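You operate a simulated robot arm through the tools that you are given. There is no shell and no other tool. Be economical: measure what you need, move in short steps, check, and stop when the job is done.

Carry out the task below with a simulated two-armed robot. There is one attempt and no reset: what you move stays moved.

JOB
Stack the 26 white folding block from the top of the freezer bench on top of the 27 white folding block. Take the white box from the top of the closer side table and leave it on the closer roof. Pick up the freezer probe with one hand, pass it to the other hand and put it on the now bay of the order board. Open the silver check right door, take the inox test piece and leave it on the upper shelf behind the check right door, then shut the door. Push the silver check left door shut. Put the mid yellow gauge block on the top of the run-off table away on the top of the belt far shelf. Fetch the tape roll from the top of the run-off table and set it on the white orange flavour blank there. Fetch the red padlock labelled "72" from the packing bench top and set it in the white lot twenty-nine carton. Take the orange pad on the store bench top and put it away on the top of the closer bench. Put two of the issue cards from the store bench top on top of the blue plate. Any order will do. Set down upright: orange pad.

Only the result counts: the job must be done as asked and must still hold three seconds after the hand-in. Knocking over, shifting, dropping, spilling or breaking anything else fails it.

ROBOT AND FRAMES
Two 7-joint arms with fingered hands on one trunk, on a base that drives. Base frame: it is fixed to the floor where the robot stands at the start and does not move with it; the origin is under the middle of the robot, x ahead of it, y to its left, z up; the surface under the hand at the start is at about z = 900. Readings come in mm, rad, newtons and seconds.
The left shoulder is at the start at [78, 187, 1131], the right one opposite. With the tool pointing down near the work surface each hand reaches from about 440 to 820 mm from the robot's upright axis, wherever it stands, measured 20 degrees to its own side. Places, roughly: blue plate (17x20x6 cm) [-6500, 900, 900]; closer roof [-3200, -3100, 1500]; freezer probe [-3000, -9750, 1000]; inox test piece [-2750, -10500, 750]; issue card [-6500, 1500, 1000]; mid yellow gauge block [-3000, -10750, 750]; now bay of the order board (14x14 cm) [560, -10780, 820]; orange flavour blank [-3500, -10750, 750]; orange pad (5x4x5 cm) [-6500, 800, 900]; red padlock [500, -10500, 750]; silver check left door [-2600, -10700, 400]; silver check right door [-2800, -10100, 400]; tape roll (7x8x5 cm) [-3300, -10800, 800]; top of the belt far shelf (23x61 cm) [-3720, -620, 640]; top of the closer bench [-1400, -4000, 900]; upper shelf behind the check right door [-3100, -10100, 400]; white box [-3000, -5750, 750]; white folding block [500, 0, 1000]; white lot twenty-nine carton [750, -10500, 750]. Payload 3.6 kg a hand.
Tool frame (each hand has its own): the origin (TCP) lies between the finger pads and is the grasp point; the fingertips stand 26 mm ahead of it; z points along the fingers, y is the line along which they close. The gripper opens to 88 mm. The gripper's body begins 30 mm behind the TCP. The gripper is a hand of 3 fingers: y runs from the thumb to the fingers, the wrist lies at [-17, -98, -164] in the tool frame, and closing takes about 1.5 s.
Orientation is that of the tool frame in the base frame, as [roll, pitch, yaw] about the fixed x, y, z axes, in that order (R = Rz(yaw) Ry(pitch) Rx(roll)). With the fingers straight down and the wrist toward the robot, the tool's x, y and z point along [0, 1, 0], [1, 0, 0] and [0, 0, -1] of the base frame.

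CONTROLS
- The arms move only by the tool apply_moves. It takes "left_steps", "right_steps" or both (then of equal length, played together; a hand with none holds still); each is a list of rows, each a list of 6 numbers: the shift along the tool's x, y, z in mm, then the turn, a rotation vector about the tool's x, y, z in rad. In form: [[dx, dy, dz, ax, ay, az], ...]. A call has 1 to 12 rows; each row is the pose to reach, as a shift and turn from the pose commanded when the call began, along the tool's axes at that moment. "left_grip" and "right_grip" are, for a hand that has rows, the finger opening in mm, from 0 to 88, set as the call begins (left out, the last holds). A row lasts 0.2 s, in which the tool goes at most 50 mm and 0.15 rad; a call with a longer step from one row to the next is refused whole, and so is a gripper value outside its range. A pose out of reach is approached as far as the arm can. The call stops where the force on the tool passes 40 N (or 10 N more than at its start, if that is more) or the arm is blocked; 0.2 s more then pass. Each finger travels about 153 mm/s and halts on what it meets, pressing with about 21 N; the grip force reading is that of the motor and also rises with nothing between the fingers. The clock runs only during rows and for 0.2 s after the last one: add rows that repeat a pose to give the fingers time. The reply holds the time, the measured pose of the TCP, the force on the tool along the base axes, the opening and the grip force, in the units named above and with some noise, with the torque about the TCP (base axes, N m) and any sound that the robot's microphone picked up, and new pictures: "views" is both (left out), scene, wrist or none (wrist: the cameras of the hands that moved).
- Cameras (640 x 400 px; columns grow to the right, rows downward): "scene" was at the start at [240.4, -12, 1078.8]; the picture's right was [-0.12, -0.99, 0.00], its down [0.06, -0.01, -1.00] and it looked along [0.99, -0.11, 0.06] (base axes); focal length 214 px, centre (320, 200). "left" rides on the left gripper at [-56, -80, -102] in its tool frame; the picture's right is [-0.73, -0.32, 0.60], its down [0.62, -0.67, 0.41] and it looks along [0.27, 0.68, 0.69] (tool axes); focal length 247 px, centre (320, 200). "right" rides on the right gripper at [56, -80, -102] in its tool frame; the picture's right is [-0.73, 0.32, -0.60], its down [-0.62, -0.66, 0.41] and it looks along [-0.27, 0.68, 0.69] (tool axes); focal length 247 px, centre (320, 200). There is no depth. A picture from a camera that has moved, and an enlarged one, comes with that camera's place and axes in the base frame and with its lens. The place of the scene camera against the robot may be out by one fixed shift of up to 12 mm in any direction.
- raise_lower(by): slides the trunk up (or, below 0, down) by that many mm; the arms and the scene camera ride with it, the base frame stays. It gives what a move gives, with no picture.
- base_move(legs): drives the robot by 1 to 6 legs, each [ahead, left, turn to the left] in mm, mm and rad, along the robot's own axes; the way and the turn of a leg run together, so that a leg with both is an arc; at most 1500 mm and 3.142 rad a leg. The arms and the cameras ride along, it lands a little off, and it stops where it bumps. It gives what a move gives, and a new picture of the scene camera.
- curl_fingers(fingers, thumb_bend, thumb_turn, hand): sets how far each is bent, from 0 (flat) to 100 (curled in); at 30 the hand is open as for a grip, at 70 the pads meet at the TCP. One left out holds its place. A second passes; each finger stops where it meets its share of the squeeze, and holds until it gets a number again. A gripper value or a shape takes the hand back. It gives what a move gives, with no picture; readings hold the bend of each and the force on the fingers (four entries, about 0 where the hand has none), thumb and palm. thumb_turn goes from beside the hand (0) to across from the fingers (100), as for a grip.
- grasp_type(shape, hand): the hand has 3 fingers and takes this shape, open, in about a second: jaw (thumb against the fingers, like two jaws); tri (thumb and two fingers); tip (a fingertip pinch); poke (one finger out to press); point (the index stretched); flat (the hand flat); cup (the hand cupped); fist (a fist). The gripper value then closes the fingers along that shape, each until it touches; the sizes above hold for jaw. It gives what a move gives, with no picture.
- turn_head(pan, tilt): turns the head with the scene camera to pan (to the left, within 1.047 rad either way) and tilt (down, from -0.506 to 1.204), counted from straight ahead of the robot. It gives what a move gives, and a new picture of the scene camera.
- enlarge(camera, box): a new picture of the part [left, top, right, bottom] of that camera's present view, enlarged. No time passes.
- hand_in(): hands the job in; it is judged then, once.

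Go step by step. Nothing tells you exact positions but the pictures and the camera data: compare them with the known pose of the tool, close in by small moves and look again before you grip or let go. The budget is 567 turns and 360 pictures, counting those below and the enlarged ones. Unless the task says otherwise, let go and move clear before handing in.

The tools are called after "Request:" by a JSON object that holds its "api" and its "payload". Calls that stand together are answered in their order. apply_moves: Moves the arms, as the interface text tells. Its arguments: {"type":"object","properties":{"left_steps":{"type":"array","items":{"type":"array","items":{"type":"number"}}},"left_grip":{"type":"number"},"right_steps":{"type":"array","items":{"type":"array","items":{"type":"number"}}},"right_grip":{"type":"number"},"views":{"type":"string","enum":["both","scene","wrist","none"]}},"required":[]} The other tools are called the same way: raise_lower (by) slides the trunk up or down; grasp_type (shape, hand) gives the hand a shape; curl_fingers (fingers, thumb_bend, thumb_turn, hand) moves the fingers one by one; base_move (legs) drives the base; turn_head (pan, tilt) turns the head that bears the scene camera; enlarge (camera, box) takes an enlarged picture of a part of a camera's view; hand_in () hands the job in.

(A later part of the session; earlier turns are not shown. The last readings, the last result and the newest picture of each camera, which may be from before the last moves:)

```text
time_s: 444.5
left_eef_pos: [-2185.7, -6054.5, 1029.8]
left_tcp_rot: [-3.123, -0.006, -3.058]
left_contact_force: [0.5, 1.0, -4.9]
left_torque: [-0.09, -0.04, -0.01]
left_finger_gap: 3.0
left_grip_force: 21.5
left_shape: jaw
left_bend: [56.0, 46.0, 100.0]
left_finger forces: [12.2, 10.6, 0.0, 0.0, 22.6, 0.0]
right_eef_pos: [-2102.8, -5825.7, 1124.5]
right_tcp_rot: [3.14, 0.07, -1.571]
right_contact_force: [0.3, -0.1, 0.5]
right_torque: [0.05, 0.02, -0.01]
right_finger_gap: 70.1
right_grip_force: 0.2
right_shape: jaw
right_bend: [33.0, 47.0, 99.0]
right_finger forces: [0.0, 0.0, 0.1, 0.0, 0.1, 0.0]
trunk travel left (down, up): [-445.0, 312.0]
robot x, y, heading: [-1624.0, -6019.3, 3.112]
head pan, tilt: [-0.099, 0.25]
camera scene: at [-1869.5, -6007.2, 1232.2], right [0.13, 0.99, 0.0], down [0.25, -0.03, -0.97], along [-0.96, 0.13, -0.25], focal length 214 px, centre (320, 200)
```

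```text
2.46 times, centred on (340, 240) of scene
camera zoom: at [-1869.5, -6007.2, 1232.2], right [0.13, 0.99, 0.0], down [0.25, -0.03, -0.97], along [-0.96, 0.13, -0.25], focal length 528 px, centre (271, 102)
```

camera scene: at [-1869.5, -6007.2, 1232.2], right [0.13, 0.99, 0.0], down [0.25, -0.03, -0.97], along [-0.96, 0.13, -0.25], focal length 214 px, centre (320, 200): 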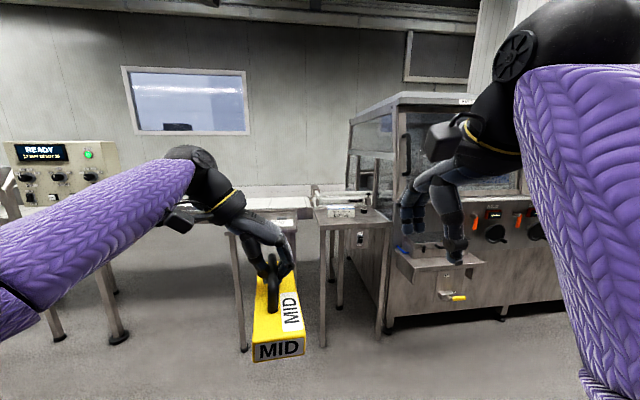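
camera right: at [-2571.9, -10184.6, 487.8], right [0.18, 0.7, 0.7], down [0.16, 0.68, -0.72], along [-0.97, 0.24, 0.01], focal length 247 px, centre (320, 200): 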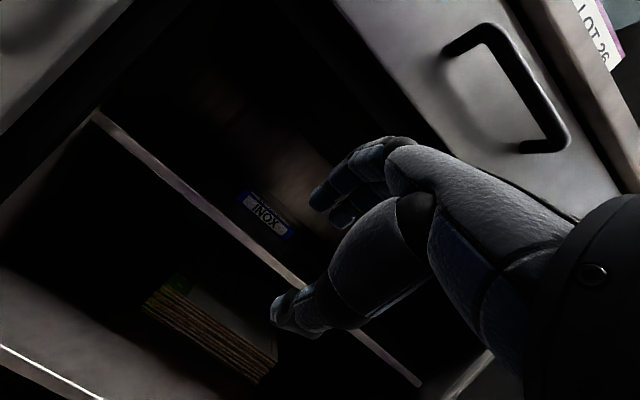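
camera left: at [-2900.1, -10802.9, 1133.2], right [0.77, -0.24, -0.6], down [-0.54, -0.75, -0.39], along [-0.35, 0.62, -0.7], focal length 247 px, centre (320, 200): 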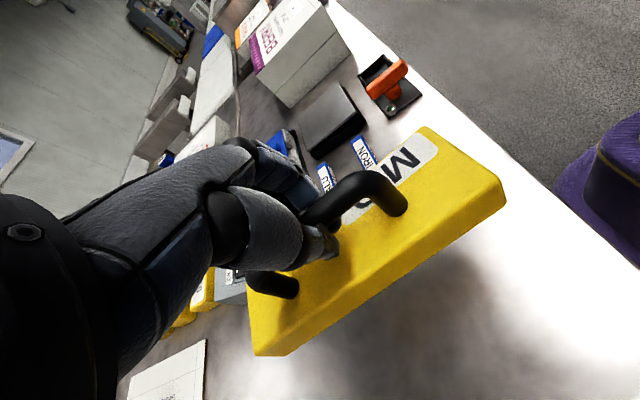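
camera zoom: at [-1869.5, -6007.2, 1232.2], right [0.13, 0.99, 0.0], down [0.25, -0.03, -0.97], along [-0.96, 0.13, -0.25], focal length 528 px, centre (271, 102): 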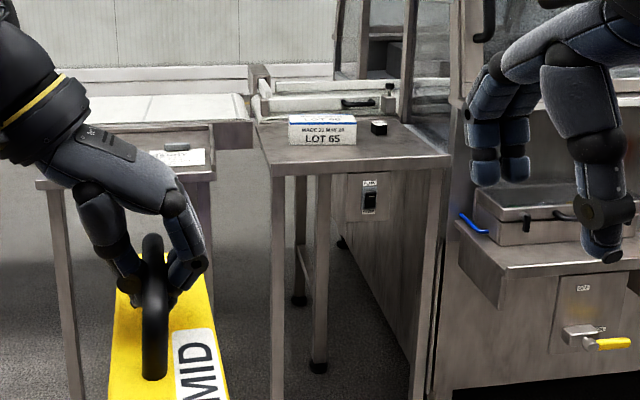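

The white box (LOT 65) stands on the side table near [-3074, -5717]. I'll raise a bit and approach.

Request:
{"api": "raise_lower", "payload": {"by": 60}}

Request:
{"api": "base_move", "payload": {"legs": [[0, 0, 0.03], [600, -120, 0]]}}

Request:
{"api": "turn_head", "payload": {"pan": -0.15, "tilt": 0.45}}

```text
time_s: 445.5
left_eef_pos: [-2186.7, -6054.4, 1088.9]
left_tcp_rot: [-3.121, -0.007, -3.058]
left_contact_force: [-0.3, 0.3, -4.6]
left_torque: [-0.06, -0.02, -0.03]
left_finger_gap: 2.5
left_grip_force: 21.4
left_shape: jaw
left_bend: [56.0, 46.0, 100.0]
left_finger forces: [12.3, 10.7, 0.0, 0.0, 22.6, 0.1]
right_eef_pos: [-2102.8, -5825.8, 1183.9]
right_tcp_rot: [3.139, 0.069, -1.57]
right_contact_force: [0.2, 0.5, -0.1]
right_torque: [0.01, -0.03, -0.06]
right_finger_gap: 69.8
right_grip_force: 0.1
right_shape: jaw
right_bend: [33.0, 47.0, 99.0]
right_finger forces: [0.1, 0.1, 0.1, 0.1, 0.0, 0.0]
trunk travel left (down, up): [-505.0, 252.0]
robot x, y, heading: [-1626.7, -6017.7, 3.108]
head pan, tilt: [-0.099, 0.25]
```

```text
time_s: 449.2
left_eef_pos: [-2770.5, -5943.4, 1089.1]
left_tcp_rot: [-3.122, -0.008, -3.036]
left_contact_force: [-0.4, 0.0, -5.2]
left_torque: [-0.07, -0.04, 0.01]
left_finger_gap: 2.7
left_grip_force: 20.3
left_shape: jaw
left_bend: [56.0, 46.0, 100.0]
left_finger forces: [12.4, 10.7, 0.0, 0.0, 22.6, 0.0]
right_eef_pos: [-2694.1, -5712.1, 1185.3]
right_tcp_rot: [3.14, 0.069, -1.548]
right_contact_force: [-0.4, -0.6, 0.8]
right_torque: [0.01, -0.02, 0.02]
right_finger_gap: 69.4
right_grip_force: 0.1
right_shape: jaw
right_bend: [33.0, 47.0, 99.0]
right_finger forces: [0.0, 0.0, 0.1, 0.1, 0.0, 0.1]
trunk travel left (down, up): [-505.0, 252.0]
robot x, y, heading: [-2211.7, -5897.1, 3.133]
head pan, tilt: [-0.099, 0.25]
camera scene: at [-2451.1, -5887.6, 1294.7], right [0.11, 0.99, 0.0], down [0.25, -0.03, -0.97], along [-0.96, 0.1, -0.25], focal length 214 px, centre (320, 200)
```

scene: 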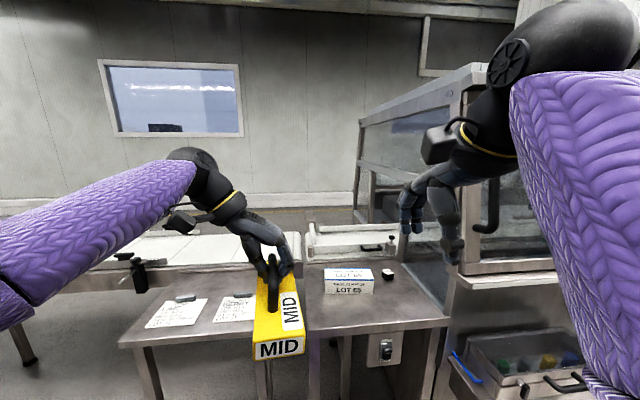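

```text
time_s: 450.0
left_eef_pos: [-2771.2, -5942.6, 1089.9]
left_tcp_rot: [-3.123, -0.007, -3.036]
left_contact_force: [-0.5, -0.2, -4.9]
left_torque: [-0.05, -0.04, 0.02]
left_finger_gap: 2.5
left_grip_force: 20.7
left_shape: jaw
left_bend: [56.0, 46.0, 100.0]
left_finger forces: [12.3, 10.7, 0.0, 0.0, 22.8, 0.1]
right_eef_pos: [-2693.0, -5711.9, 1184.9]
right_tcp_rot: [-3.141, 0.07, -1.549]
right_contact_force: [-0.4, -0.3, -0.2]
right_torque: [0.0, 0.02, -0.04]
right_finger_gap: 69.9
right_grip_force: 0.1
right_shape: jaw
right_bend: [33.0, 47.0, 99.0]
right_finger forces: [0.1, 0.0, 0.0, 0.1, 0.1, 0.0]
trunk travel left (down, up): [-505.0, 252.0]
robot x, y, heading: [-2210.5, -5900.8, 3.129]
head pan, tilt: [-0.15, 0.45]
camera scene: at [-2448.2, -5883.3, 1276.2], right [0.16, 0.99, 0.0], down [0.43, -0.07, -0.9], along [-0.89, 0.14, -0.43], focal length 214 px, centre (320, 200)
```

scene: 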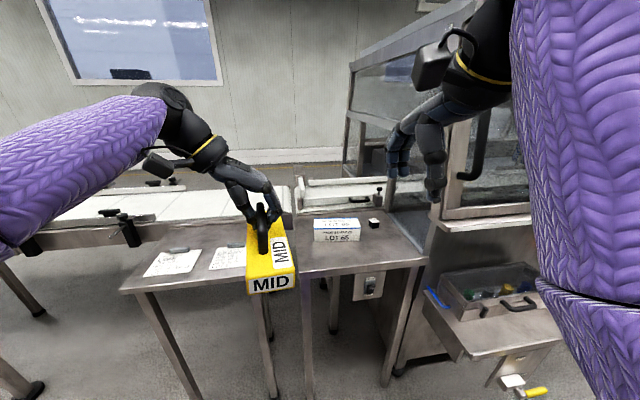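

Request:
{"api": "base_move", "payload": {"legs": [[210, 0, 0]]}}

Request:
{"api": "enlarge", "payload": {"camera": "right", "box": [0, 0, 640, 400]}}

```text
time_s: 451.6
left_eef_pos: [-2982.5, -5943.7, 1090.1]
left_tcp_rot: [-3.122, -0.006, -3.032]
left_contact_force: [-0.9, 0.2, -4.6]
left_torque: [-0.08, -0.04, -0.04]
left_finger_gap: 2.6
left_grip_force: 21.1
left_shape: jaw
left_bend: [56.0, 46.0, 100.0]
left_finger forces: [12.5, 10.5, 0.0, 0.0, 22.7, 0.0]
right_eef_pos: [-2906.2, -5710.8, 1185.8]
right_tcp_rot: [3.14, 0.071, -1.545]
right_contact_force: [-0.1, -0.3, -0.3]
right_torque: [-0.04, 0.02, 0.03]
right_finger_gap: 69.5
right_grip_force: 0.0
right_shape: jaw
right_bend: [33.0, 47.0, 99.0]
right_finger forces: [0.1, 0.1, 0.0, 0.1, 0.0, 0.0]
trunk travel left (down, up): [-505.0, 252.0]
robot x, y, heading: [-2424.3, -5896.0, 3.136]
head pan, tilt: [-0.15, 0.45]
camera scene: at [-2661.5, -5882.4, 1275.9], right [0.16, 0.99, 0.0], down [0.43, -0.07, -0.9], along [-0.89, 0.14, -0.44], focal length 214 px, centre (320, 200)
```

scene: 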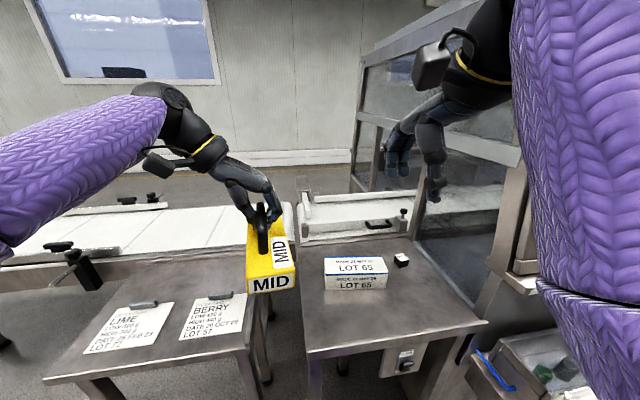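

```text
1.00 times, centred on (320, 200) of right (not enlarged: the box is as wide or as high as the picture)
camera zoom: at [-2825.3, -5773.8, 1282.7], right [-0.34, 0.68, 0.65], down [0.65, 0.67, -0.37], along [-0.68, 0.3, -0.67], focal length 247 px, centre (320, 200)
```

zoom: 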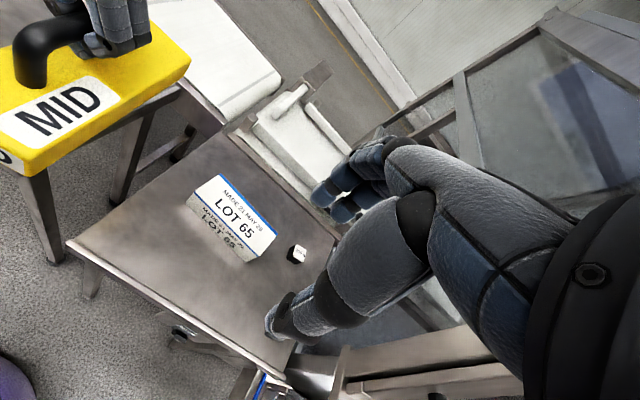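

Request:
{"api": "enlarge", "payload": {"camera": "right", "box": [170, 150, 330, 290]}}

```text
2.86 times, centred on (250, 220) of right
camera zoom: at [-2825.3, -5773.8, 1282.7], right [-0.34, 0.68, 0.65], down [0.65, 0.67, -0.37], along [-0.68, 0.3, -0.67], focal length 706 px, centre (520, 143)
```

zoom: 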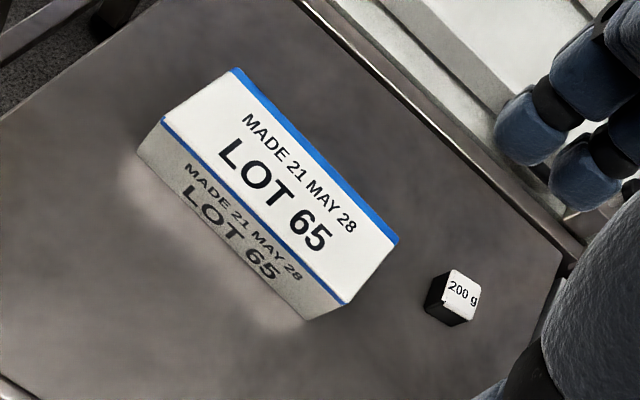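

Request:
{"api": "apply_moves", "payload": {"right_steps": [[0, 30, 20, 0, 0.014, 0.028], [0, 60, 50, 0, 0.028, 0.056], [0, 90, 85, 0, 0.042, 0.084], [0, 120, 120, 0, 0.056, 0.112], [0, 145, 160, 0, 0.071, 0.138], [0, 165, 200, 0, 0.071, 0.138], [0, 169, 226, 0, 0.071, 0.138], [0, 169, 226, 0, 0.071, 0.138]], "right_grip": 88}}

```text
time_s: 453.4
left_eef_pos: [-2981.9, -5942.8, 1089.4]
left_tcp_rot: [-3.123, -0.006, -3.03]
left_contact_force: [0.0, -0.3, -5.9]
left_torque: [-0.02, -0.04, -0.01]
left_finger_gap: 2.6
left_grip_force: 21.1
left_shape: jaw
left_bend: [56.0, 46.0, 100.0]
left_finger forces: [12.3, 10.8, 0.0, 0.0, 22.6, 0.0]
right_eef_pos: [-3073.6, -5699.9, 957.9]
right_tcp_rot: [3.135, -0.002, -1.682]
right_contact_force: [0.5, 0.6, 0.4]
right_torque: [0.04, 0.03, -0.02]
right_finger_gap: 88.0
right_grip_force: 0.1
right_shape: jaw
right_bend: [30.0, 30.0, 98.0]
right_finger forces: [0.0, 0.0, 0.0, 0.1, 0.0, 0.0]
trunk travel left (down, up): [-505.0, 252.0]
robot x, y, heading: [-2424.2, -5897.4, 3.138]
head pan, tilt: [-0.15, 0.45]
camera scene: at [-2660.4, -5882.5, 1276.2], right [0.16, 0.99, 0.0], down [0.43, -0.07, -0.9], along [-0.89, 0.14, -0.44], focal length 214 px, centre (320, 200)
camera right: at [-3000.4, -5765.8, 1059.6], right [-0.23, 0.77, 0.6], down [0.73, 0.54, -0.42], along [-0.65, 0.34, -0.68], focal length 247 px, centre (320, 200)
```

scene: 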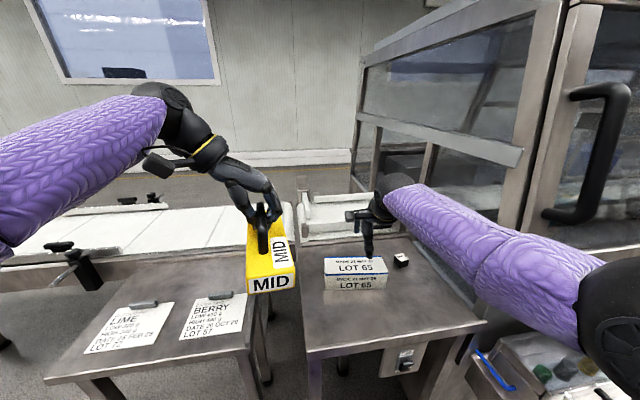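
right: 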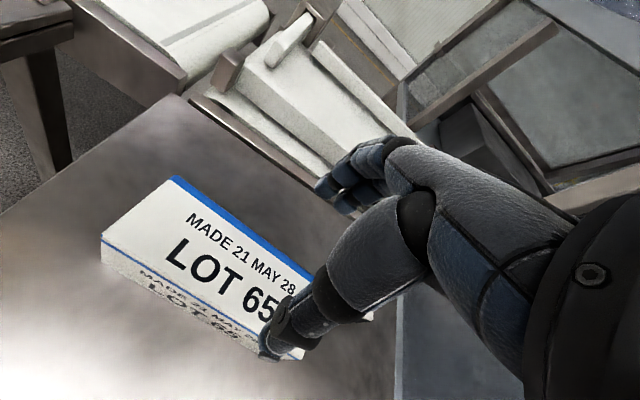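

Request:
{"api": "apply_moves", "payload": {"right_steps": [[22, 2, 20, 0, 0, 0], [22, 2, 60, 0, 0, 0], [22, 2, 95, 0, 0, 0], [22, 2, 118, 0, 0, 0], [22, 2, 118, 0, 0, 0]]}}

```text
time_s: 454.6
left_eef_pos: [-2981.7, -5942.7, 1089.9]
left_tcp_rot: [-3.121, -0.007, -3.032]
left_contact_force: [0.3, 0.6, -4.5]
left_torque: [-0.09, -0.03, -0.02]
left_finger_gap: 2.6
left_grip_force: 21.0
left_shape: jaw
left_bend: [56.0, 46.0, 100.0]
left_finger forces: [12.3, 10.6, 0.1, 0.1, 22.7, 0.1]
right_eef_pos: [-3059.9, -5720.4, 883.6]
right_tcp_rot: [3.134, -0.001, -1.683]
right_contact_force: [0.0, -0.8, -0.2]
right_torque: [0.02, -0.01, -0.02]
right_finger_gap: 87.7
right_grip_force: 0.0
right_shape: jaw
right_bend: [30.0, 30.0, 98.0]
right_finger forces: [0.0, 0.0, 0.1, 0.0, 0.1, 0.0]
right hand out of reach, approached as far as the arm can: row 2, 3, 4, 5
trunk travel left (down, up): [-505.0, 252.0]
robot x, y, heading: [-2425.7, -5895.4, 3.133]
head pan, tilt: [-0.15, 0.45]
camera scene: at [-2660.3, -5882.5, 1276.2], right [0.16, 0.99, 0.0], down [0.43, -0.07, -0.9], along [-0.89, 0.14, -0.44], focal length 214 px, centre (320, 200)
camera right: at [-2986.1, -5786.6, 984.5], right [-0.23, 0.77, 0.6], down [0.73, 0.55, -0.42], along [-0.65, 0.34, -0.68], focal length 247 px, centre (320, 200)
```

scene: 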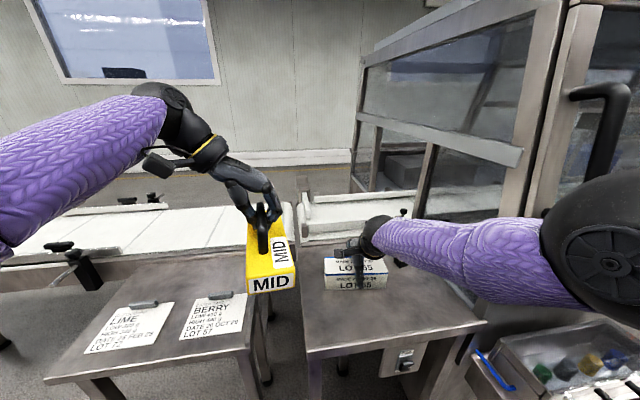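
right: 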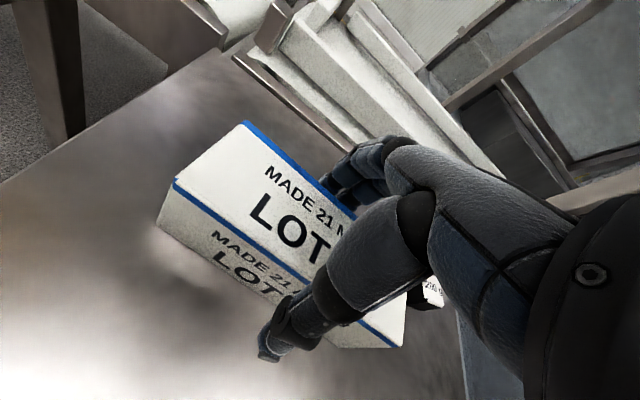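

Request:
{"api": "apply_moves", "payload": {"right_steps": [[0, 0, -50, 0, 0, 0], [0, 0, -100, 0, 0, 0], [0, 0, -118, 0, 0, 0], [0, 0, -118, 0, 0, 0]], "views": "none"}}

Request:
{"api": "base_move", "payload": {"legs": [[30, 0, 0]]}}

Request:
{"api": "raise_lower", "payload": {"by": -60}}

```text
time_s: 455.6
left_eef_pos: [-2982.8, -5943.6, 1090.6]
left_tcp_rot: [-3.123, -0.008, -3.032]
left_contact_force: [0.1, 0.2, -5.1]
left_torque: [-0.09, -0.01, 0.0]
left_finger_gap: 2.6
left_grip_force: 21.1
left_shape: jaw
left_bend: [56.0, 46.0, 100.0]
left_finger forces: [12.4, 10.6, 0.0, 0.1, 22.7, 0.0]
right_eef_pos: [-3105.8, -5729.2, 980.2]
right_tcp_rot: [3.135, -0.003, -1.683]
right_contact_force: [0.1, 0.0, 0.2]
right_torque: [0.0, -0.03, -0.01]
right_finger_gap: 87.8
right_grip_force: 0.0
right_shape: jaw
right_bend: [30.0, 30.0, 98.0]
right_finger forces: [0.0, 0.1, 0.0, 0.0, 0.1, 0.1]
right hand out of reach, approached as far as the arm can: row 1, 2, 3, 4
trunk travel left (down, up): [-505.0, 252.0]
robot x, y, heading: [-2420.6, -5898.6, 3.139]
head pan, tilt: [-0.15, 0.45]
```

```text
time_s: 456.4
left_eef_pos: [-3012.4, -5942.5, 1088.8]
left_tcp_rot: [-3.121, -0.006, -3.033]
left_contact_force: [-0.5, -0.5, -4.8]
left_torque: [-0.05, -0.04, 0.03]
left_finger_gap: 2.3
left_grip_force: 20.5
left_shape: jaw
left_bend: [56.0, 46.0, 100.0]
left_finger forces: [12.6, 10.5, 0.0, 0.0, 22.7, 0.0]
right_eef_pos: [-3134.7, -5729.5, 979.3]
right_tcp_rot: [3.136, -0.001, -1.682]
right_contact_force: [-0.1, 0.3, 1.0]
right_torque: [-0.01, 0.0, 0.03]
right_finger_gap: 87.9
right_grip_force: 0.0
right_shape: jaw
right_bend: [30.0, 30.0, 98.0]
right_finger forces: [0.0, 0.0, 0.0, 0.0, 0.0, 0.0]
trunk travel left (down, up): [-505.0, 252.0]
robot x, y, heading: [-2455.1, -5895.7, 3.141]
head pan, tilt: [-0.15, 0.45]
camera scene: at [-2690.8, -5882.2, 1275.9], right [0.16, 0.99, 0.0], down [0.43, -0.07, -0.9], along [-0.89, 0.14, -0.44], focal length 214 px, centre (320, 200)
```

scene: 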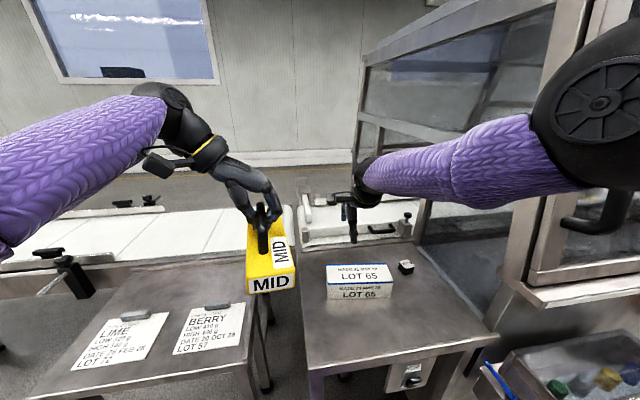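

```text
time_s: 457.4
left_eef_pos: [-3010.8, -5942.6, 1029.6]
left_tcp_rot: [-3.121, -0.007, -3.03]
left_contact_force: [-0.3, 0.3, -4.5]
left_torque: [-0.05, 0.01, 0.0]
left_finger_gap: 2.7
left_grip_force: 20.9
left_shape: jaw
left_bend: [56.0, 46.0, 100.0]
left_finger forces: [12.4, 10.6, 0.0, 0.0, 22.7, 0.1]
right_eef_pos: [-3135.4, -5728.7, 909.8]
right_tcp_rot: [-3.132, 0.0, -1.682]
right_contact_force: [0.2, 0.3, -0.6]
right_torque: [0.0, 0.02, 0.0]
right_finger_gap: 87.9
right_grip_force: 0.1
right_shape: jaw
right_bend: [30.0, 30.0, 98.0]
right_finger forces: [0.0, 0.0, 0.0, 0.0, 0.1, 0.0]
trunk travel left (down, up): [-445.0, 312.0]
robot x, y, heading: [-2452.3, -5895.2, 3.139]
head pan, tilt: [-0.15, 0.45]
```

Request:
{"api": "apply_moves", "payload": {"right_steps": [[0, -20, 0, 0, 0, 0], [0, -40, 0, 0, 0, 0], [0, -57, 0, 0, 0, 0], [0, -57, 0, 0, 0, 0]]}}

```text
time_s: 458.4
left_eef_pos: [-3009.3, -5942.9, 1030.7]
left_tcp_rot: [-3.123, -0.007, -3.034]
left_contact_force: [-0.5, -0.2, -5.6]
left_torque: [-0.1, -0.04, -0.03]
left_finger_gap: 2.6
left_grip_force: 21.0
left_shape: jaw
left_bend: [56.0, 46.0, 100.0]
left_finger forces: [12.4, 10.7, 0.1, 0.1, 22.8, 0.1]
right_eef_pos: [-3127.4, -5743.7, 894.8]
right_tcp_rot: [-3.136, 0.0, -1.682]
right_contact_force: [-4.0, 2.3, 10.9]
right_torque: [0.05, -0.52, 0.08]
right_finger_gap: 87.8
right_grip_force: 0.0
right_shape: jaw
right_bend: [30.0, 30.0, 99.0]
right_finger forces: [0.0, 0.0, 0.1, 0.0, 11.7, 0.0]
right hand out of reach, approached as far as the arm can: row 1, 2, 3, 4
trunk travel left (down, up): [-445.0, 312.0]
robot x, y, heading: [-2451.8, -5898.4, 3.132]
head pan, tilt: [-0.15, 0.45]
camera scene: at [-2693.2, -5882.1, 1213.9], right [0.16, 0.99, 0.0], down [0.43, -0.07, -0.9], along [-0.89, 0.14, -0.44], focal length 214 px, centre (320, 200)
camera right: at [-3055.6, -5809.4, 998.1], right [-0.24, 0.77, 0.6], down [0.73, 0.55, -0.41], along [-0.64, 0.34, -0.69], focal length 247 px, centre (320, 200)
```

scene: 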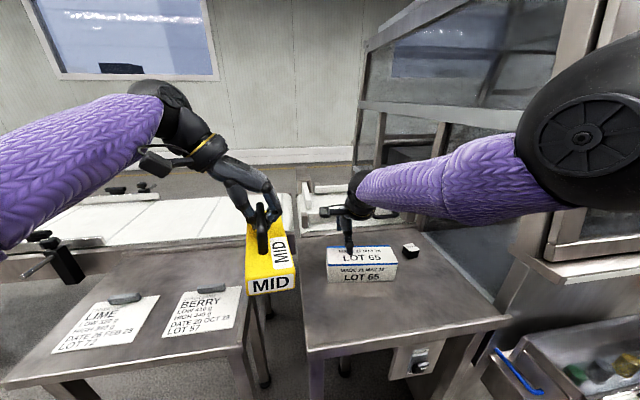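
right: 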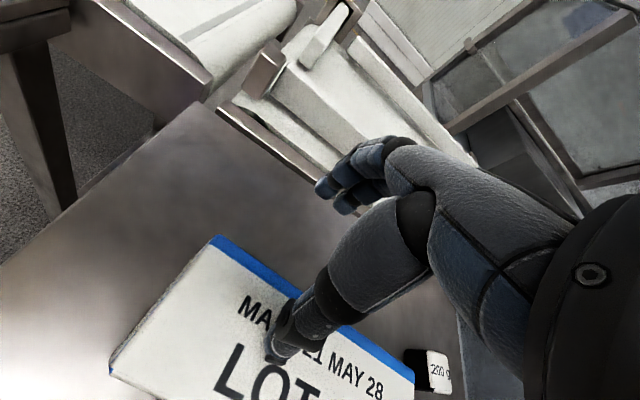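

The thumb is touching the box top, so I'll raise away at once.

Request:
{"api": "raise_lower", "payload": {"by": 100}}

Request:
{"api": "apply_moves", "payload": {"right_steps": [[0, 0, -40, 0, 0, 0], [0, -20, -80, 0, 0, 0], [0, -60, -90, 0, 0, 0], [0, -100, -90, 0, 0, 0], [0, -100, -90, 0, 0, 0]]}}

```text
time_s: 459.8
left_eef_pos: [-3012.3, -5942.4, 1129.5]
left_tcp_rot: [-3.122, -0.008, -3.032]
left_contact_force: [0.2, 0.6, -5.2]
left_torque: [-0.11, -0.01, 0.01]
left_finger_gap: 2.5
left_grip_force: 21.5
left_shape: jaw
left_bend: [56.0, 46.0, 100.0]
left_finger forces: [12.5, 10.5, 0.1, 0.0, 22.7, 0.0]
right_eef_pos: [-3127.2, -5745.7, 1007.3]
right_tcp_rot: [3.127, -0.005, -1.683]
right_contact_force: [0.5, 0.4, -0.1]
right_torque: [0.03, -0.03, 0.03]
right_finger_gap: 87.4
right_grip_force: 0.0
right_shape: jaw
right_bend: [30.0, 30.0, 98.0]
right_finger forces: [0.1, 0.1, 0.0, 0.0, 0.1, 0.0]
trunk travel left (down, up): [-545.0, 212.0]
robot x, y, heading: [-2452.5, -5894.4, 3.138]
head pan, tilt: [-0.15, 0.45]
```

```text
time_s: 461.0
left_eef_pos: [-3011.6, -5942.8, 1129.9]
left_tcp_rot: [-3.122, -0.006, -3.033]
left_contact_force: [-0.5, 0.4, -5.4]
left_torque: [-0.03, -0.01, -0.02]
left_finger_gap: 2.6
left_grip_force: 20.8
left_shape: jaw
left_bend: [56.0, 47.0, 100.0]
left_finger forces: [12.3, 10.8, 0.0, 0.0, 22.7, 0.1]
right_eef_pos: [-3139.8, -5775.3, 1066.2]
right_tcp_rot: [3.127, -0.004, -1.682]
right_contact_force: [0.4, -0.1, -0.3]
right_torque: [0.0, 0.01, -0.01]
right_finger_gap: 87.6
right_grip_force: 0.0
right_shape: jaw
right_bend: [30.0, 30.0, 98.0]
right_finger forces: [0.0, 0.1, 0.0, 0.0, 0.1, 0.0]
right hand out of reach, approached as far as the arm can: row 1, 2, 3, 4, 5
trunk travel left (down, up): [-545.0, 212.0]
robot x, y, heading: [-2451.4, -5896.3, 3.134]
head pan, tilt: [-0.15, 0.45]
camera scene: at [-2687.7, -5882.0, 1317.3], right [0.16, 0.99, 0.0], down [0.43, -0.07, -0.9], along [-0.89, 0.14, -0.44], focal length 214 px, centre (320, 200)
camera right: at [-3065.6, -5841.4, 1166.8], right [-0.22, 0.77, 0.6], down [0.72, 0.54, -0.42], along [-0.65, 0.34, -0.68], focal length 247 px, centre (320, 200)
```

scene: 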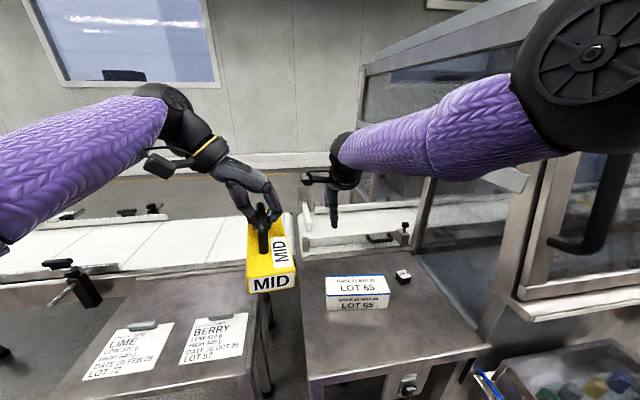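
right: 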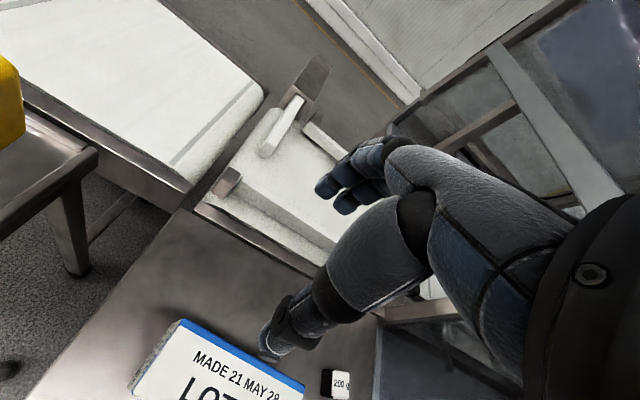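

Request:
{"api": "base_move", "payload": {"legs": [[-300, 0, 0]]}}

Request:
{"api": "apply_moves", "payload": {"right_steps": [[-40, 0, -25, 0, 0, 0], [-80, 0, -50, 0, 0, 0], [-120, 0, -75, 0, 0, 0], [-120, 0, -120, 0, 0, -0.05], [-120, 0, -160, 0, 0, -0.1], [-120, 0, -160, 0, 0, -0.1]]}}

```text
time_s: 463.0
left_eef_pos: [-2714.8, -5943.0, 1130.1]
left_tcp_rot: [-3.123, -0.007, -3.035]
left_contact_force: [-0.4, 0.5, -4.8]
left_torque: [-0.08, -0.01, 0.0]
left_finger_gap: 2.8
left_grip_force: 20.6
left_shape: jaw
left_bend: [56.0, 47.0, 100.0]
left_finger forces: [12.2, 10.8, 0.0, 0.0, 22.7, 0.0]
right_eef_pos: [-2842.6, -5776.9, 1065.7]
right_tcp_rot: [3.123, -0.002, -1.686]
right_contact_force: [-0.2, -0.5, 0.0]
right_torque: [0.01, -0.02, 0.0]
right_finger_gap: 87.5
right_grip_force: 0.0
right_shape: jaw
right_bend: [30.0, 30.0, 98.0]
right_finger forces: [0.0, 0.0, 0.2, 0.0, 0.0, 0.1]
trunk travel left (down, up): [-545.0, 212.0]
robot x, y, heading: [-2157.7, -5899.3, 3.132]
head pan, tilt: [-0.15, 0.45]
camera scene: at [-2391.3, -5883.9, 1317.5], right [0.16, 0.99, 0.0], down [0.43, -0.07, -0.9], along [-0.89, 0.14, -0.44], focal length 214 px, centre (320, 200)
```

scene: 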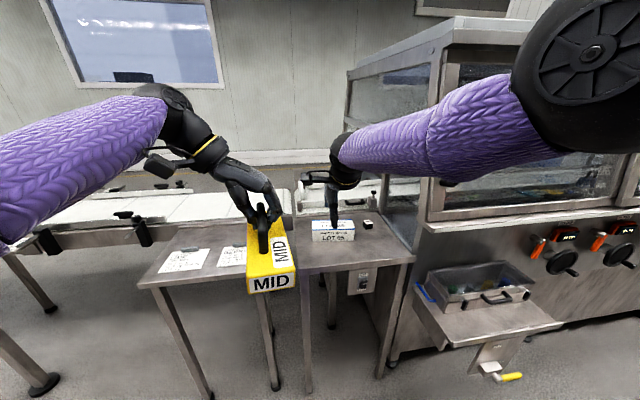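

```text
time_s: 464.4
left_eef_pos: [-2716.4, -5943.6, 1128.9]
left_tcp_rot: [-3.12, -0.007, -3.035]
left_contact_force: [-0.1, -0.4, -6.4]
left_torque: [-0.11, -0.01, 0.02]
left_finger_gap: 2.8
left_grip_force: 20.9
left_shape: jaw
left_bend: [56.0, 47.0, 100.0]
left_finger forces: [12.3, 10.6, 0.0, 0.0, 22.7, 0.1]
right_eef_pos: [-2883.1, -5652.6, 1226.9]
right_tcp_rot: [3.128, -0.001, -1.585]
right_contact_force: [0.0, -0.1, 0.6]
right_torque: [0.01, 0.02, 0.0]
right_finger_gap: 87.9
right_grip_force: 0.1
right_shape: jaw
right_bend: [30.0, 30.0, 98.0]
right_finger forces: [0.0, 0.0, 0.0, 0.0, 0.1, 0.0]
right hand out of reach, approached as far as the arm can: row 1, 2, 3, 4, 5, 6
trunk travel left (down, up): [-545.0, 212.0]
robot x, y, heading: [-2158.4, -5897.2, 3.137]
head pan, tilt: [-0.15, 0.45]
camera scene: at [-2392.5, -5883.9, 1317.2], right [0.16, 0.99, 0.0], down [0.43, -0.07, -0.9], along [-0.89, 0.14, -0.44], focal length 214 px, centre (320, 200)
camera right: at [-2803.5, -5710.8, 1328.0], right [-0.3, 0.74, 0.6], down [0.67, 0.61, -0.42], along [-0.68, 0.28, -0.68], focal length 247 px, centre (320, 200)
```

scene: 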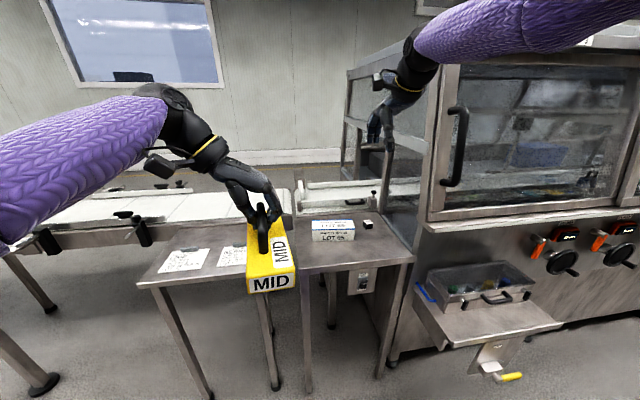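
right: 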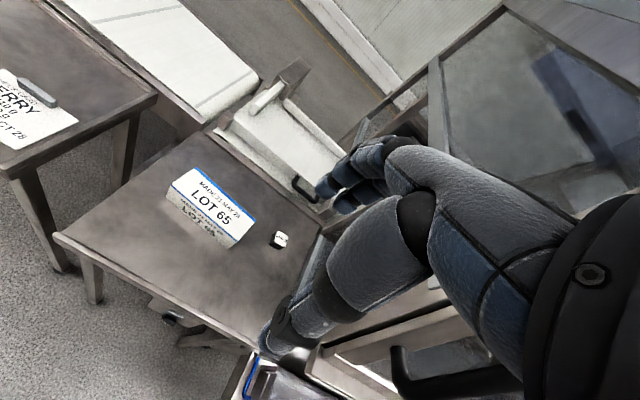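

Request:
{"api": "apply_moves", "payload": {"right_steps": [[-20, 0, 40, 0, 0, 0], [-40, 0, 80, 0, 0, 0], [-60, 0, 120, 0, 0, 0], [-80, 0, 160, 0, 0, 0], [-100, 0, 200, 0, 0, 0], [-120, 0, 240, 0, 0, 0], [-130, 0, 280, 0, 0, 0], [-130, 0, 320, 0, 0, 0], [-130, 0, 320, 0, 0, 0]], "views": "scene"}}

```text
time_s: 466.4
left_eef_pos: [-2716.9, -5944.4, 1128.3]
left_tcp_rot: [-3.123, -0.007, -3.035]
left_contact_force: [0.2, -0.5, -4.7]
left_torque: [-0.06, -0.04, -0.03]
left_finger_gap: 2.8
left_grip_force: 20.5
left_shape: jaw
left_bend: [56.0, 47.0, 100.0]
left_finger forces: [12.5, 10.7, 0.0, 0.0, 22.9, 0.0]
right_eef_pos: [-2809.1, -5553.7, 966.1]
right_tcp_rot: [3.124, 0.001, -1.586]
right_contact_force: [-0.1, -0.6, 0.1]
right_torque: [-0.02, 0.0, 0.01]
right_finger_gap: 87.8
right_grip_force: 0.0
right_shape: jaw
right_bend: [30.0, 30.0, 98.0]
right_finger forces: [0.0, 0.0, 0.1, 0.0, 0.0, 0.1]
right hand out of reach, approached as far as the arm can: row 1, 2, 3, 4, 5, 6, 7, 8, 9
trunk travel left (down, up): [-545.0, 212.0]
robot x, y, heading: [-2159.5, -5897.3, 3.132]
head pan, tilt: [-0.15, 0.45]
camera scene: at [-2392.2, -5884.3, 1317.3], right [0.16, 0.99, 0.0], down [0.43, -0.07, -0.9], along [-0.89, 0.14, -0.44], focal length 214 px, centre (320, 200)
```

scene: 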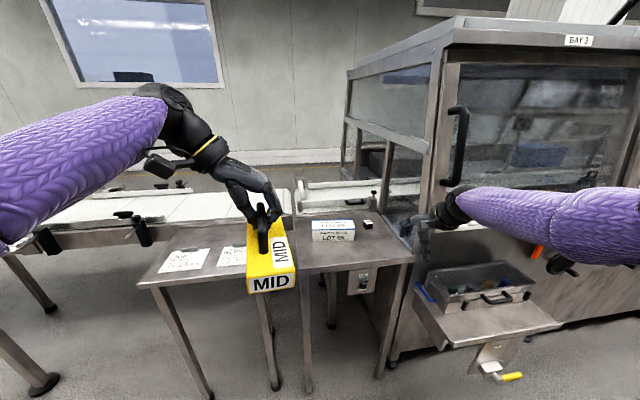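

Request:
{"api": "base_move", "payload": {"legs": [[-250, 0, 0]]}}

Request:
{"api": "apply_moves", "payload": {"right_steps": [[0, -40, 0, 0, 0, 0], [0, -80, 0, 0, 0, 0], [0, -120, 0, 0, 0, 0], [0, -160, 0, 0, 0, 0], [0, -200, 0, 0, 0, 0], [0, -200, 0, 0, 0, 0]], "views": "none"}}

```text
time_s: 468.2
left_eef_pos: [-2462.3, -5943.4, 1129.9]
left_tcp_rot: [-3.121, -0.008, -3.038]
left_contact_force: [-0.1, 0.7, -5.2]
left_torque: [-0.1, 0.0, 0.0]
left_finger_gap: 2.7
left_grip_force: 20.7
left_shape: jaw
left_bend: [56.0, 47.0, 100.0]
left_finger forces: [12.4, 10.9, 0.1, 0.1, 22.8, 0.0]
right_eef_pos: [-2554.5, -5553.4, 965.9]
right_tcp_rot: [3.125, -0.001, -1.588]
right_contact_force: [0.9, -0.6, 0.1]
right_torque: [-0.01, 0.01, 0.02]
right_finger_gap: 87.7
right_grip_force: 0.0
right_shape: jaw
right_bend: [30.0, 30.0, 98.0]
right_finger forces: [0.0, 0.1, 0.0, 0.0, 0.0, 0.0]
trunk travel left (down, up): [-545.0, 212.0]
robot x, y, heading: [-1906.1, -5900.4, 3.132]
head pan, tilt: [-0.15, 0.45]
camera scene: at [-2138.6, -5885.6, 1317.5], right [0.16, 0.99, 0.0], down [0.43, -0.07, -0.9], along [-0.89, 0.15, -0.43], focal length 214 px, centre (320, 200)
```

scene: 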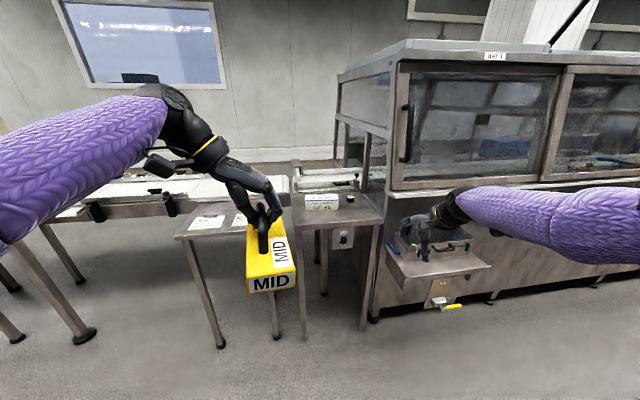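

```text
time_s: 469.6
left_eef_pos: [-2463.3, -5943.1, 1128.6]
left_tcp_rot: [-3.122, -0.006, -3.039]
left_contact_force: [-0.5, 0.8, -4.9]
left_torque: [-0.08, -0.04, 0.01]
left_finger_gap: 2.5
left_grip_force: 21.3
left_shape: jaw
left_bend: [56.0, 47.0, 100.0]
left_finger forces: [12.7, 10.7, 0.0, 0.0, 22.7, 0.0]
right_eef_pos: [-2354.1, -5556.7, 962.5]
right_tcp_rot: [3.127, -0.002, -1.588]
right_contact_force: [-0.2, -0.1, -0.5]
right_torque: [-0.01, -0.01, 0.01]
right_finger_gap: 87.8
right_grip_force: 0.1
right_shape: jaw
right_bend: [30.0, 30.0, 98.0]
right_finger forces: [0.1, 0.0, 0.1, 0.1, 0.0, 0.1]
trunk travel left (down, up): [-545.0, 212.0]
robot x, y, heading: [-1903.5, -5901.1, 3.132]
head pan, tilt: [-0.15, 0.45]
```

Request:
{"api": "raise_lower", "payload": {"by": -90}}

Request:
{"api": "apply_moves", "payload": {"right_steps": [[40, 10, -30, 0, 0, 0], [80, 20, -60, 0, 0, 0], [120, 30, -90, 0, 0, 0], [160, 40, -110, 0, 0, 0], [174, 60, -110, 0, 0, 0], [174, 100, -110, 0, 0, 0], [174, 100, -110, 0, 0, 0]], "views": "none"}}

Request:
{"api": "base_move", "payload": {"legs": [[535, 0, 0]]}}

Request:
{"api": "enlarge", "payload": {"camera": "right", "box": [100, 140, 340, 340]}}

```text
time_s: 470.9
left_eef_pos: [-2462.7, -5944.2, 1039.4]
left_tcp_rot: [-3.12, -0.009, -3.038]
left_contact_force: [0.1, 0.3, -4.6]
left_torque: [-0.03, -0.02, -0.02]
left_finger_gap: 2.4
left_grip_force: 20.8
left_shape: jaw
left_bend: [56.0, 47.0, 100.0]
left_finger forces: [12.5, 10.7, 0.1, 0.0, 22.7, 0.1]
right_eef_pos: [-2354.0, -5556.9, 873.5]
right_tcp_rot: [3.126, -0.001, -1.589]
right_contact_force: [-0.3, -1.1, -0.1]
right_torque: [-0.03, 0.0, 0.02]
right_finger_gap: 87.7
right_grip_force: 0.1
right_shape: jaw
right_bend: [30.0, 30.0, 98.0]
right_finger forces: [0.1, 0.0, 0.0, 0.1, 0.0, 0.0]
trunk travel left (down, up): [-455.0, 302.0]
robot x, y, heading: [-1903.1, -5898.0, 3.129]
head pan, tilt: [-0.15, 0.45]
```

```text
refused: row 1 steps farther than a row can; nothing moved
```

```text
time_s: 474.0
left_eef_pos: [-3000.5, -5934.7, 1039.5]
left_tcp_rot: [-3.121, -0.004, -3.042]
left_contact_force: [-0.5, -0.5, -4.8]
left_torque: [-0.05, -0.02, -0.01]
left_finger_gap: 2.3
left_grip_force: 21.0
left_shape: jaw
left_bend: [56.0, 47.0, 100.0]
left_finger forces: [12.6, 10.6, 0.0, 0.0, 22.7, 0.0]
right_eef_pos: [-2890.2, -5549.4, 872.7]
right_tcp_rot: [3.127, -0.001, -1.592]
right_contact_force: [0.3, 0.8, 0.4]
right_torque: [0.01, 0.01, 0.03]
right_finger_gap: 87.8
right_grip_force: 0.0
right_shape: jaw
right_bend: [30.0, 30.0, 98.0]
right_finger forces: [0.1, 0.0, 0.0, 0.1, 0.0, 0.0]
trunk travel left (down, up): [-455.0, 302.0]
robot x, y, heading: [-2442.4, -5894.5, 3.13]
head pan, tilt: [-0.15, 0.45]
camera scene: at [-2681.7, -5877.6, 1223.9], right [0.16, 0.99, 0.0], down [0.43, -0.07, -0.9], along [-0.89, 0.15, -0.44], focal length 214 px, centre (320, 200)
```

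scene: 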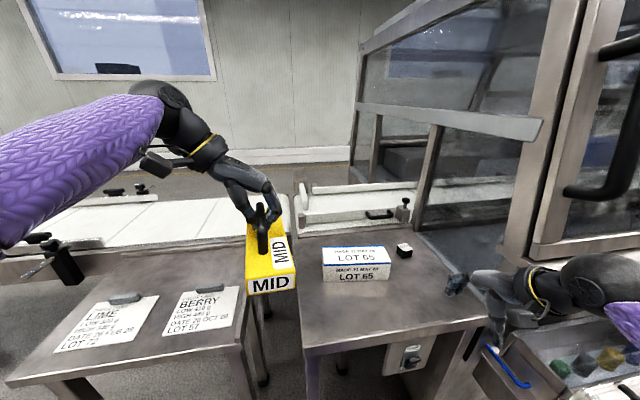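

```text
2.00 times, centred on (220, 240) of right
camera zoom: at [-2810.4, -5607.7, 973.6], right [-0.29, 0.74, 0.6], down [0.67, 0.61, -0.42], along [-0.68, 0.28, -0.68], focal length 494 px, centre (520, 120)
```

zoom: 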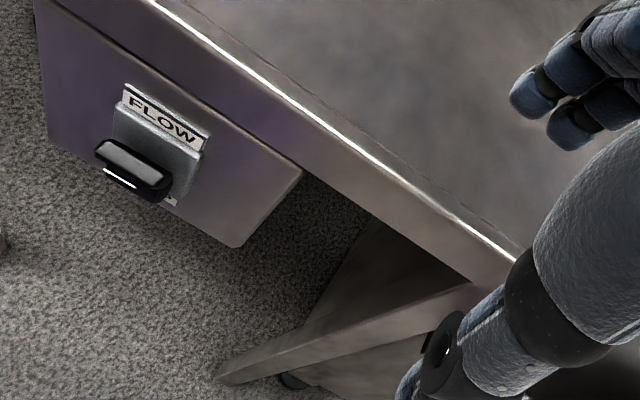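

Request:
{"api": "base_move", "payload": {"legs": [[-300, 0, 0]]}}

Request:
{"api": "apply_moves", "payload": {"right_steps": [[35, 5, -30, 0, 0, 0], [70, 10, -60, 0, 0, 0], [105, 20, -90, 0, 0, 0], [140, 30, -110, 0, 0, 0], [172, 55, -120, 0, 0, 0], [172, 90, -130, 0, 0, 0], [172, 120, -130, 0, 0, 0], [172, 120, -130, 0, 0, 0]], "views": "none"}}

Request:
{"api": "base_move", "payload": {"legs": [[310, 0, 0]]}}

Request:
{"api": "enlarge", "payload": {"camera": "right", "box": [60, 140, 340, 360]}}

```text
time_s: 476.0
left_eef_pos: [-2695.6, -5941.7, 1039.7]
left_tcp_rot: [-3.122, -0.007, -3.039]
left_contact_force: [0.6, -0.1, -4.5]
left_torque: [-0.07, -0.04, -0.01]
left_finger_gap: 2.6
left_grip_force: 21.3
left_shape: jaw
left_bend: [56.0, 47.0, 100.0]
left_finger forces: [12.4, 10.8, 0.0, 0.1, 22.7, 0.1]
right_eef_pos: [-2588.6, -5555.0, 872.8]
right_tcp_rot: [3.124, -0.002, -1.588]
right_contact_force: [-0.2, 1.5, 0.3]
right_torque: [0.01, 0.02, -0.02]
right_finger_gap: 88.1
right_grip_force: 0.1
right_shape: jaw
right_bend: [30.0, 30.0, 98.0]
right_finger forces: [0.0, 0.0, 0.0, 0.0, 0.1, 0.0]
trunk travel left (down, up): [-455.0, 302.0]
robot x, y, heading: [-2137.1, -5898.7, 3.132]
head pan, tilt: [-0.15, 0.45]
camera scene: at [-2377.5, -5882.4, 1224.3], right [0.16, 0.99, 0.0], down [0.43, -0.07, -0.9], along [-0.89, 0.14, -0.43], focal length 214 px, centre (320, 200)
```

scene: 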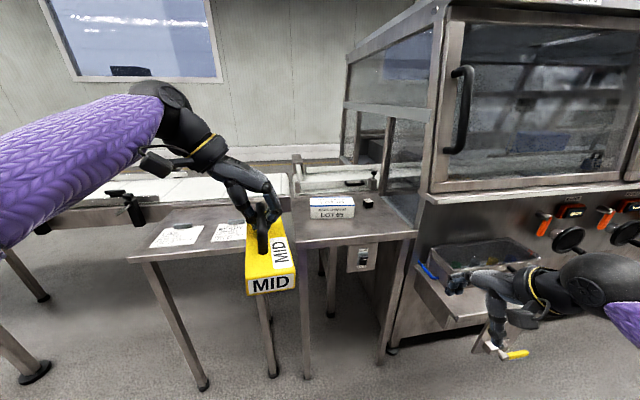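

```text
time_s: 477.8
left_eef_pos: [-2696.8, -5941.8, 1039.5]
left_tcp_rot: [-3.121, -0.006, -3.038]
left_contact_force: [-0.3, 1.1, -4.8]
left_torque: [-0.09, -0.02, -0.02]
left_finger_gap: 2.6
left_grip_force: 21.4
left_shape: jaw
left_bend: [56.0, 47.0, 100.0]
left_finger forces: [12.3, 10.7, 0.0, 0.0, 22.7, 0.0]
right_eef_pos: [-2707.5, -5725.6, 1004.3]
right_tcp_rot: [3.124, 0.0, -1.588]
right_contact_force: [0.3, -0.5, 0.7]
right_torque: [-0.02, 0.0, -0.01]
right_finger_gap: 87.9
right_grip_force: 0.0
right_shape: jaw
right_bend: [30.0, 30.0, 98.0]
right_finger forces: [0.0, 0.0, 0.0, 0.0, 0.0, 0.1]
trunk travel left (down, up): [-455.0, 302.0]
robot x, y, heading: [-2134.5, -5893.6, 3.128]
head pan, tilt: [-0.15, 0.45]
```

```text
time_s: 479.9
left_eef_pos: [-3010.2, -5939.3, 1039.5]
left_tcp_rot: [-3.12, -0.005, -3.037]
left_contact_force: [-0.4, 0.2, -4.0]
left_torque: [-0.05, -0.04, 0.01]
left_finger_gap: 2.5
left_grip_force: 20.7
left_shape: jaw
left_bend: [56.0, 47.0, 100.0]
left_finger forces: [12.8, 10.5, 0.0, 0.1, 22.7, 0.0]
right_eef_pos: [-3021.4, -5720.8, 1003.4]
right_tcp_rot: [3.127, -0.001, -1.587]
right_contact_force: [0.3, -0.7, -0.8]
right_torque: [-0.02, -0.02, 0.02]
right_finger_gap: 88.2
right_grip_force: 0.1
right_shape: jaw
right_bend: [30.0, 30.0, 98.0]
right_finger forces: [0.0, 0.0, 0.0, 0.0, 0.0, 0.0]
trunk travel left (down, up): [-455.0, 302.0]
robot x, y, heading: [-2451.6, -5895.8, 3.13]
head pan, tilt: [-0.15, 0.45]
camera scene: at [-2692.0, -5879.4, 1223.9], right [0.16, 0.99, 0.0], down [0.43, -0.07, -0.9], along [-0.89, 0.14, -0.44], focal length 214 px, centre (320, 200)
```

scene: 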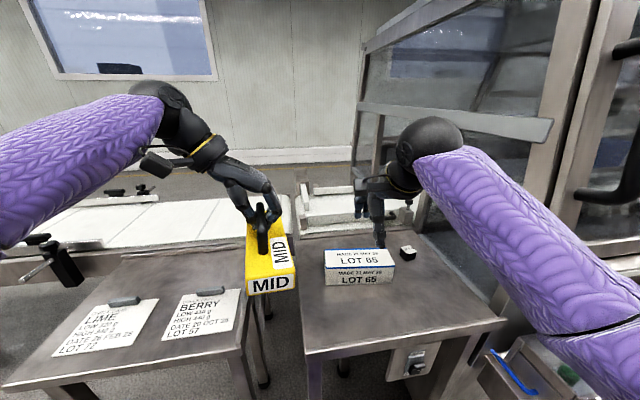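

```text
1.82 times, centred on (200, 250) of right
camera zoom: at [-2941.6, -5780.4, 1105.0], right [-0.3, 0.74, 0.6], down [0.67, 0.61, -0.42], along [-0.68, 0.28, -0.68], focal length 449 px, centre (538, 109)
```

zoom: 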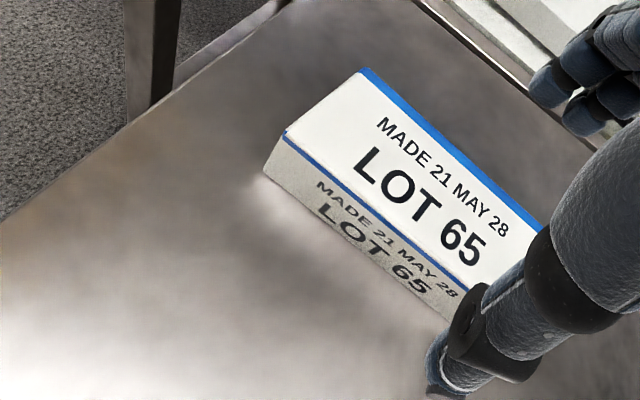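

Request:
{"api": "apply_moves", "payload": {"right_steps": [[2, 20, 20, 0, 0, 0.03], [4, 40, 45, 0, 0, 0.06], [5, 57, 75, 0, 0, 0.096], [5, 57, 105, 0, 0, 0.096], [5, 57, 105, 0, 0, 0.096]]}}

```text
time_s: 481.1
left_eef_pos: [-3008.6, -5939.1, 1038.7]
left_tcp_rot: [-3.121, -0.007, -3.037]
left_contact_force: [0.5, -0.9, -4.9]
left_torque: [-0.08, 0.0, 0.0]
left_finger_gap: 2.6
left_grip_force: 20.6
left_shape: jaw
left_bend: [56.0, 47.0, 100.0]
left_finger forces: [12.5, 10.7, 0.0, 0.0, 22.7, 0.0]
right_eef_pos: [-3080.3, -5726.7, 902.2]
right_tcp_rot: [3.125, -0.005, -1.683]
right_contact_force: [0.0, 0.2, -0.3]
right_torque: [0.01, -0.01, 0.02]
right_finger_gap: 87.7
right_grip_force: 0.1
right_shape: jaw
right_bend: [30.0, 30.0, 98.0]
right_finger forces: [0.1, 0.0, 0.0, 0.0, 0.1, 0.0]
trunk travel left (down, up): [-455.0, 302.0]
robot x, y, heading: [-2454.5, -5892.7, 3.129]
head pan, tilt: [-0.15, 0.45]
camera scene: at [-2690.9, -5879.5, 1224.1], right [0.16, 0.99, 0.0], down [0.43, -0.07, -0.9], along [-0.89, 0.14, -0.44], focal length 214 px, centre (320, 200)
camera right: at [-3005.9, -5791.9, 1004.2], right [-0.22, 0.77, 0.6], down [0.72, 0.54, -0.42], along [-0.65, 0.34, -0.68], focal length 247 px, centre (320, 200)
```

scene: 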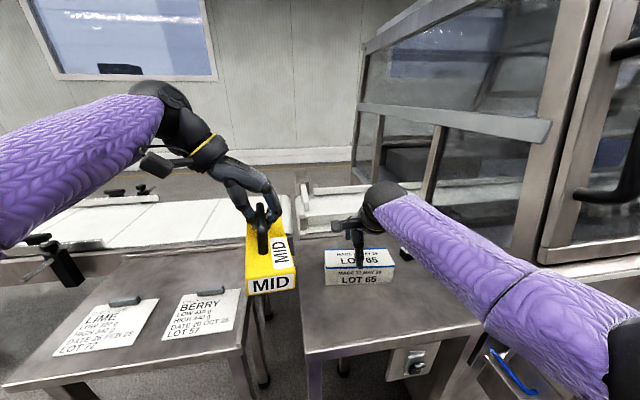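
right: 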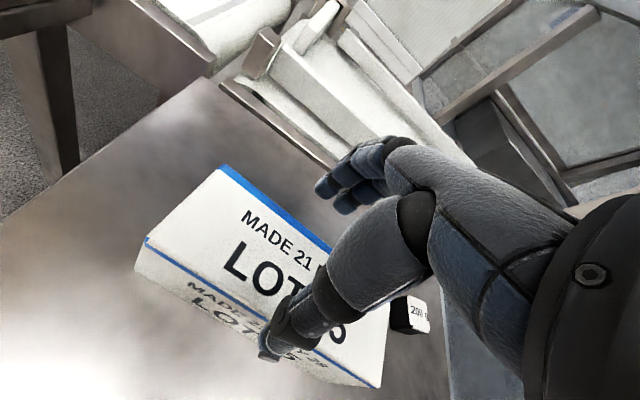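

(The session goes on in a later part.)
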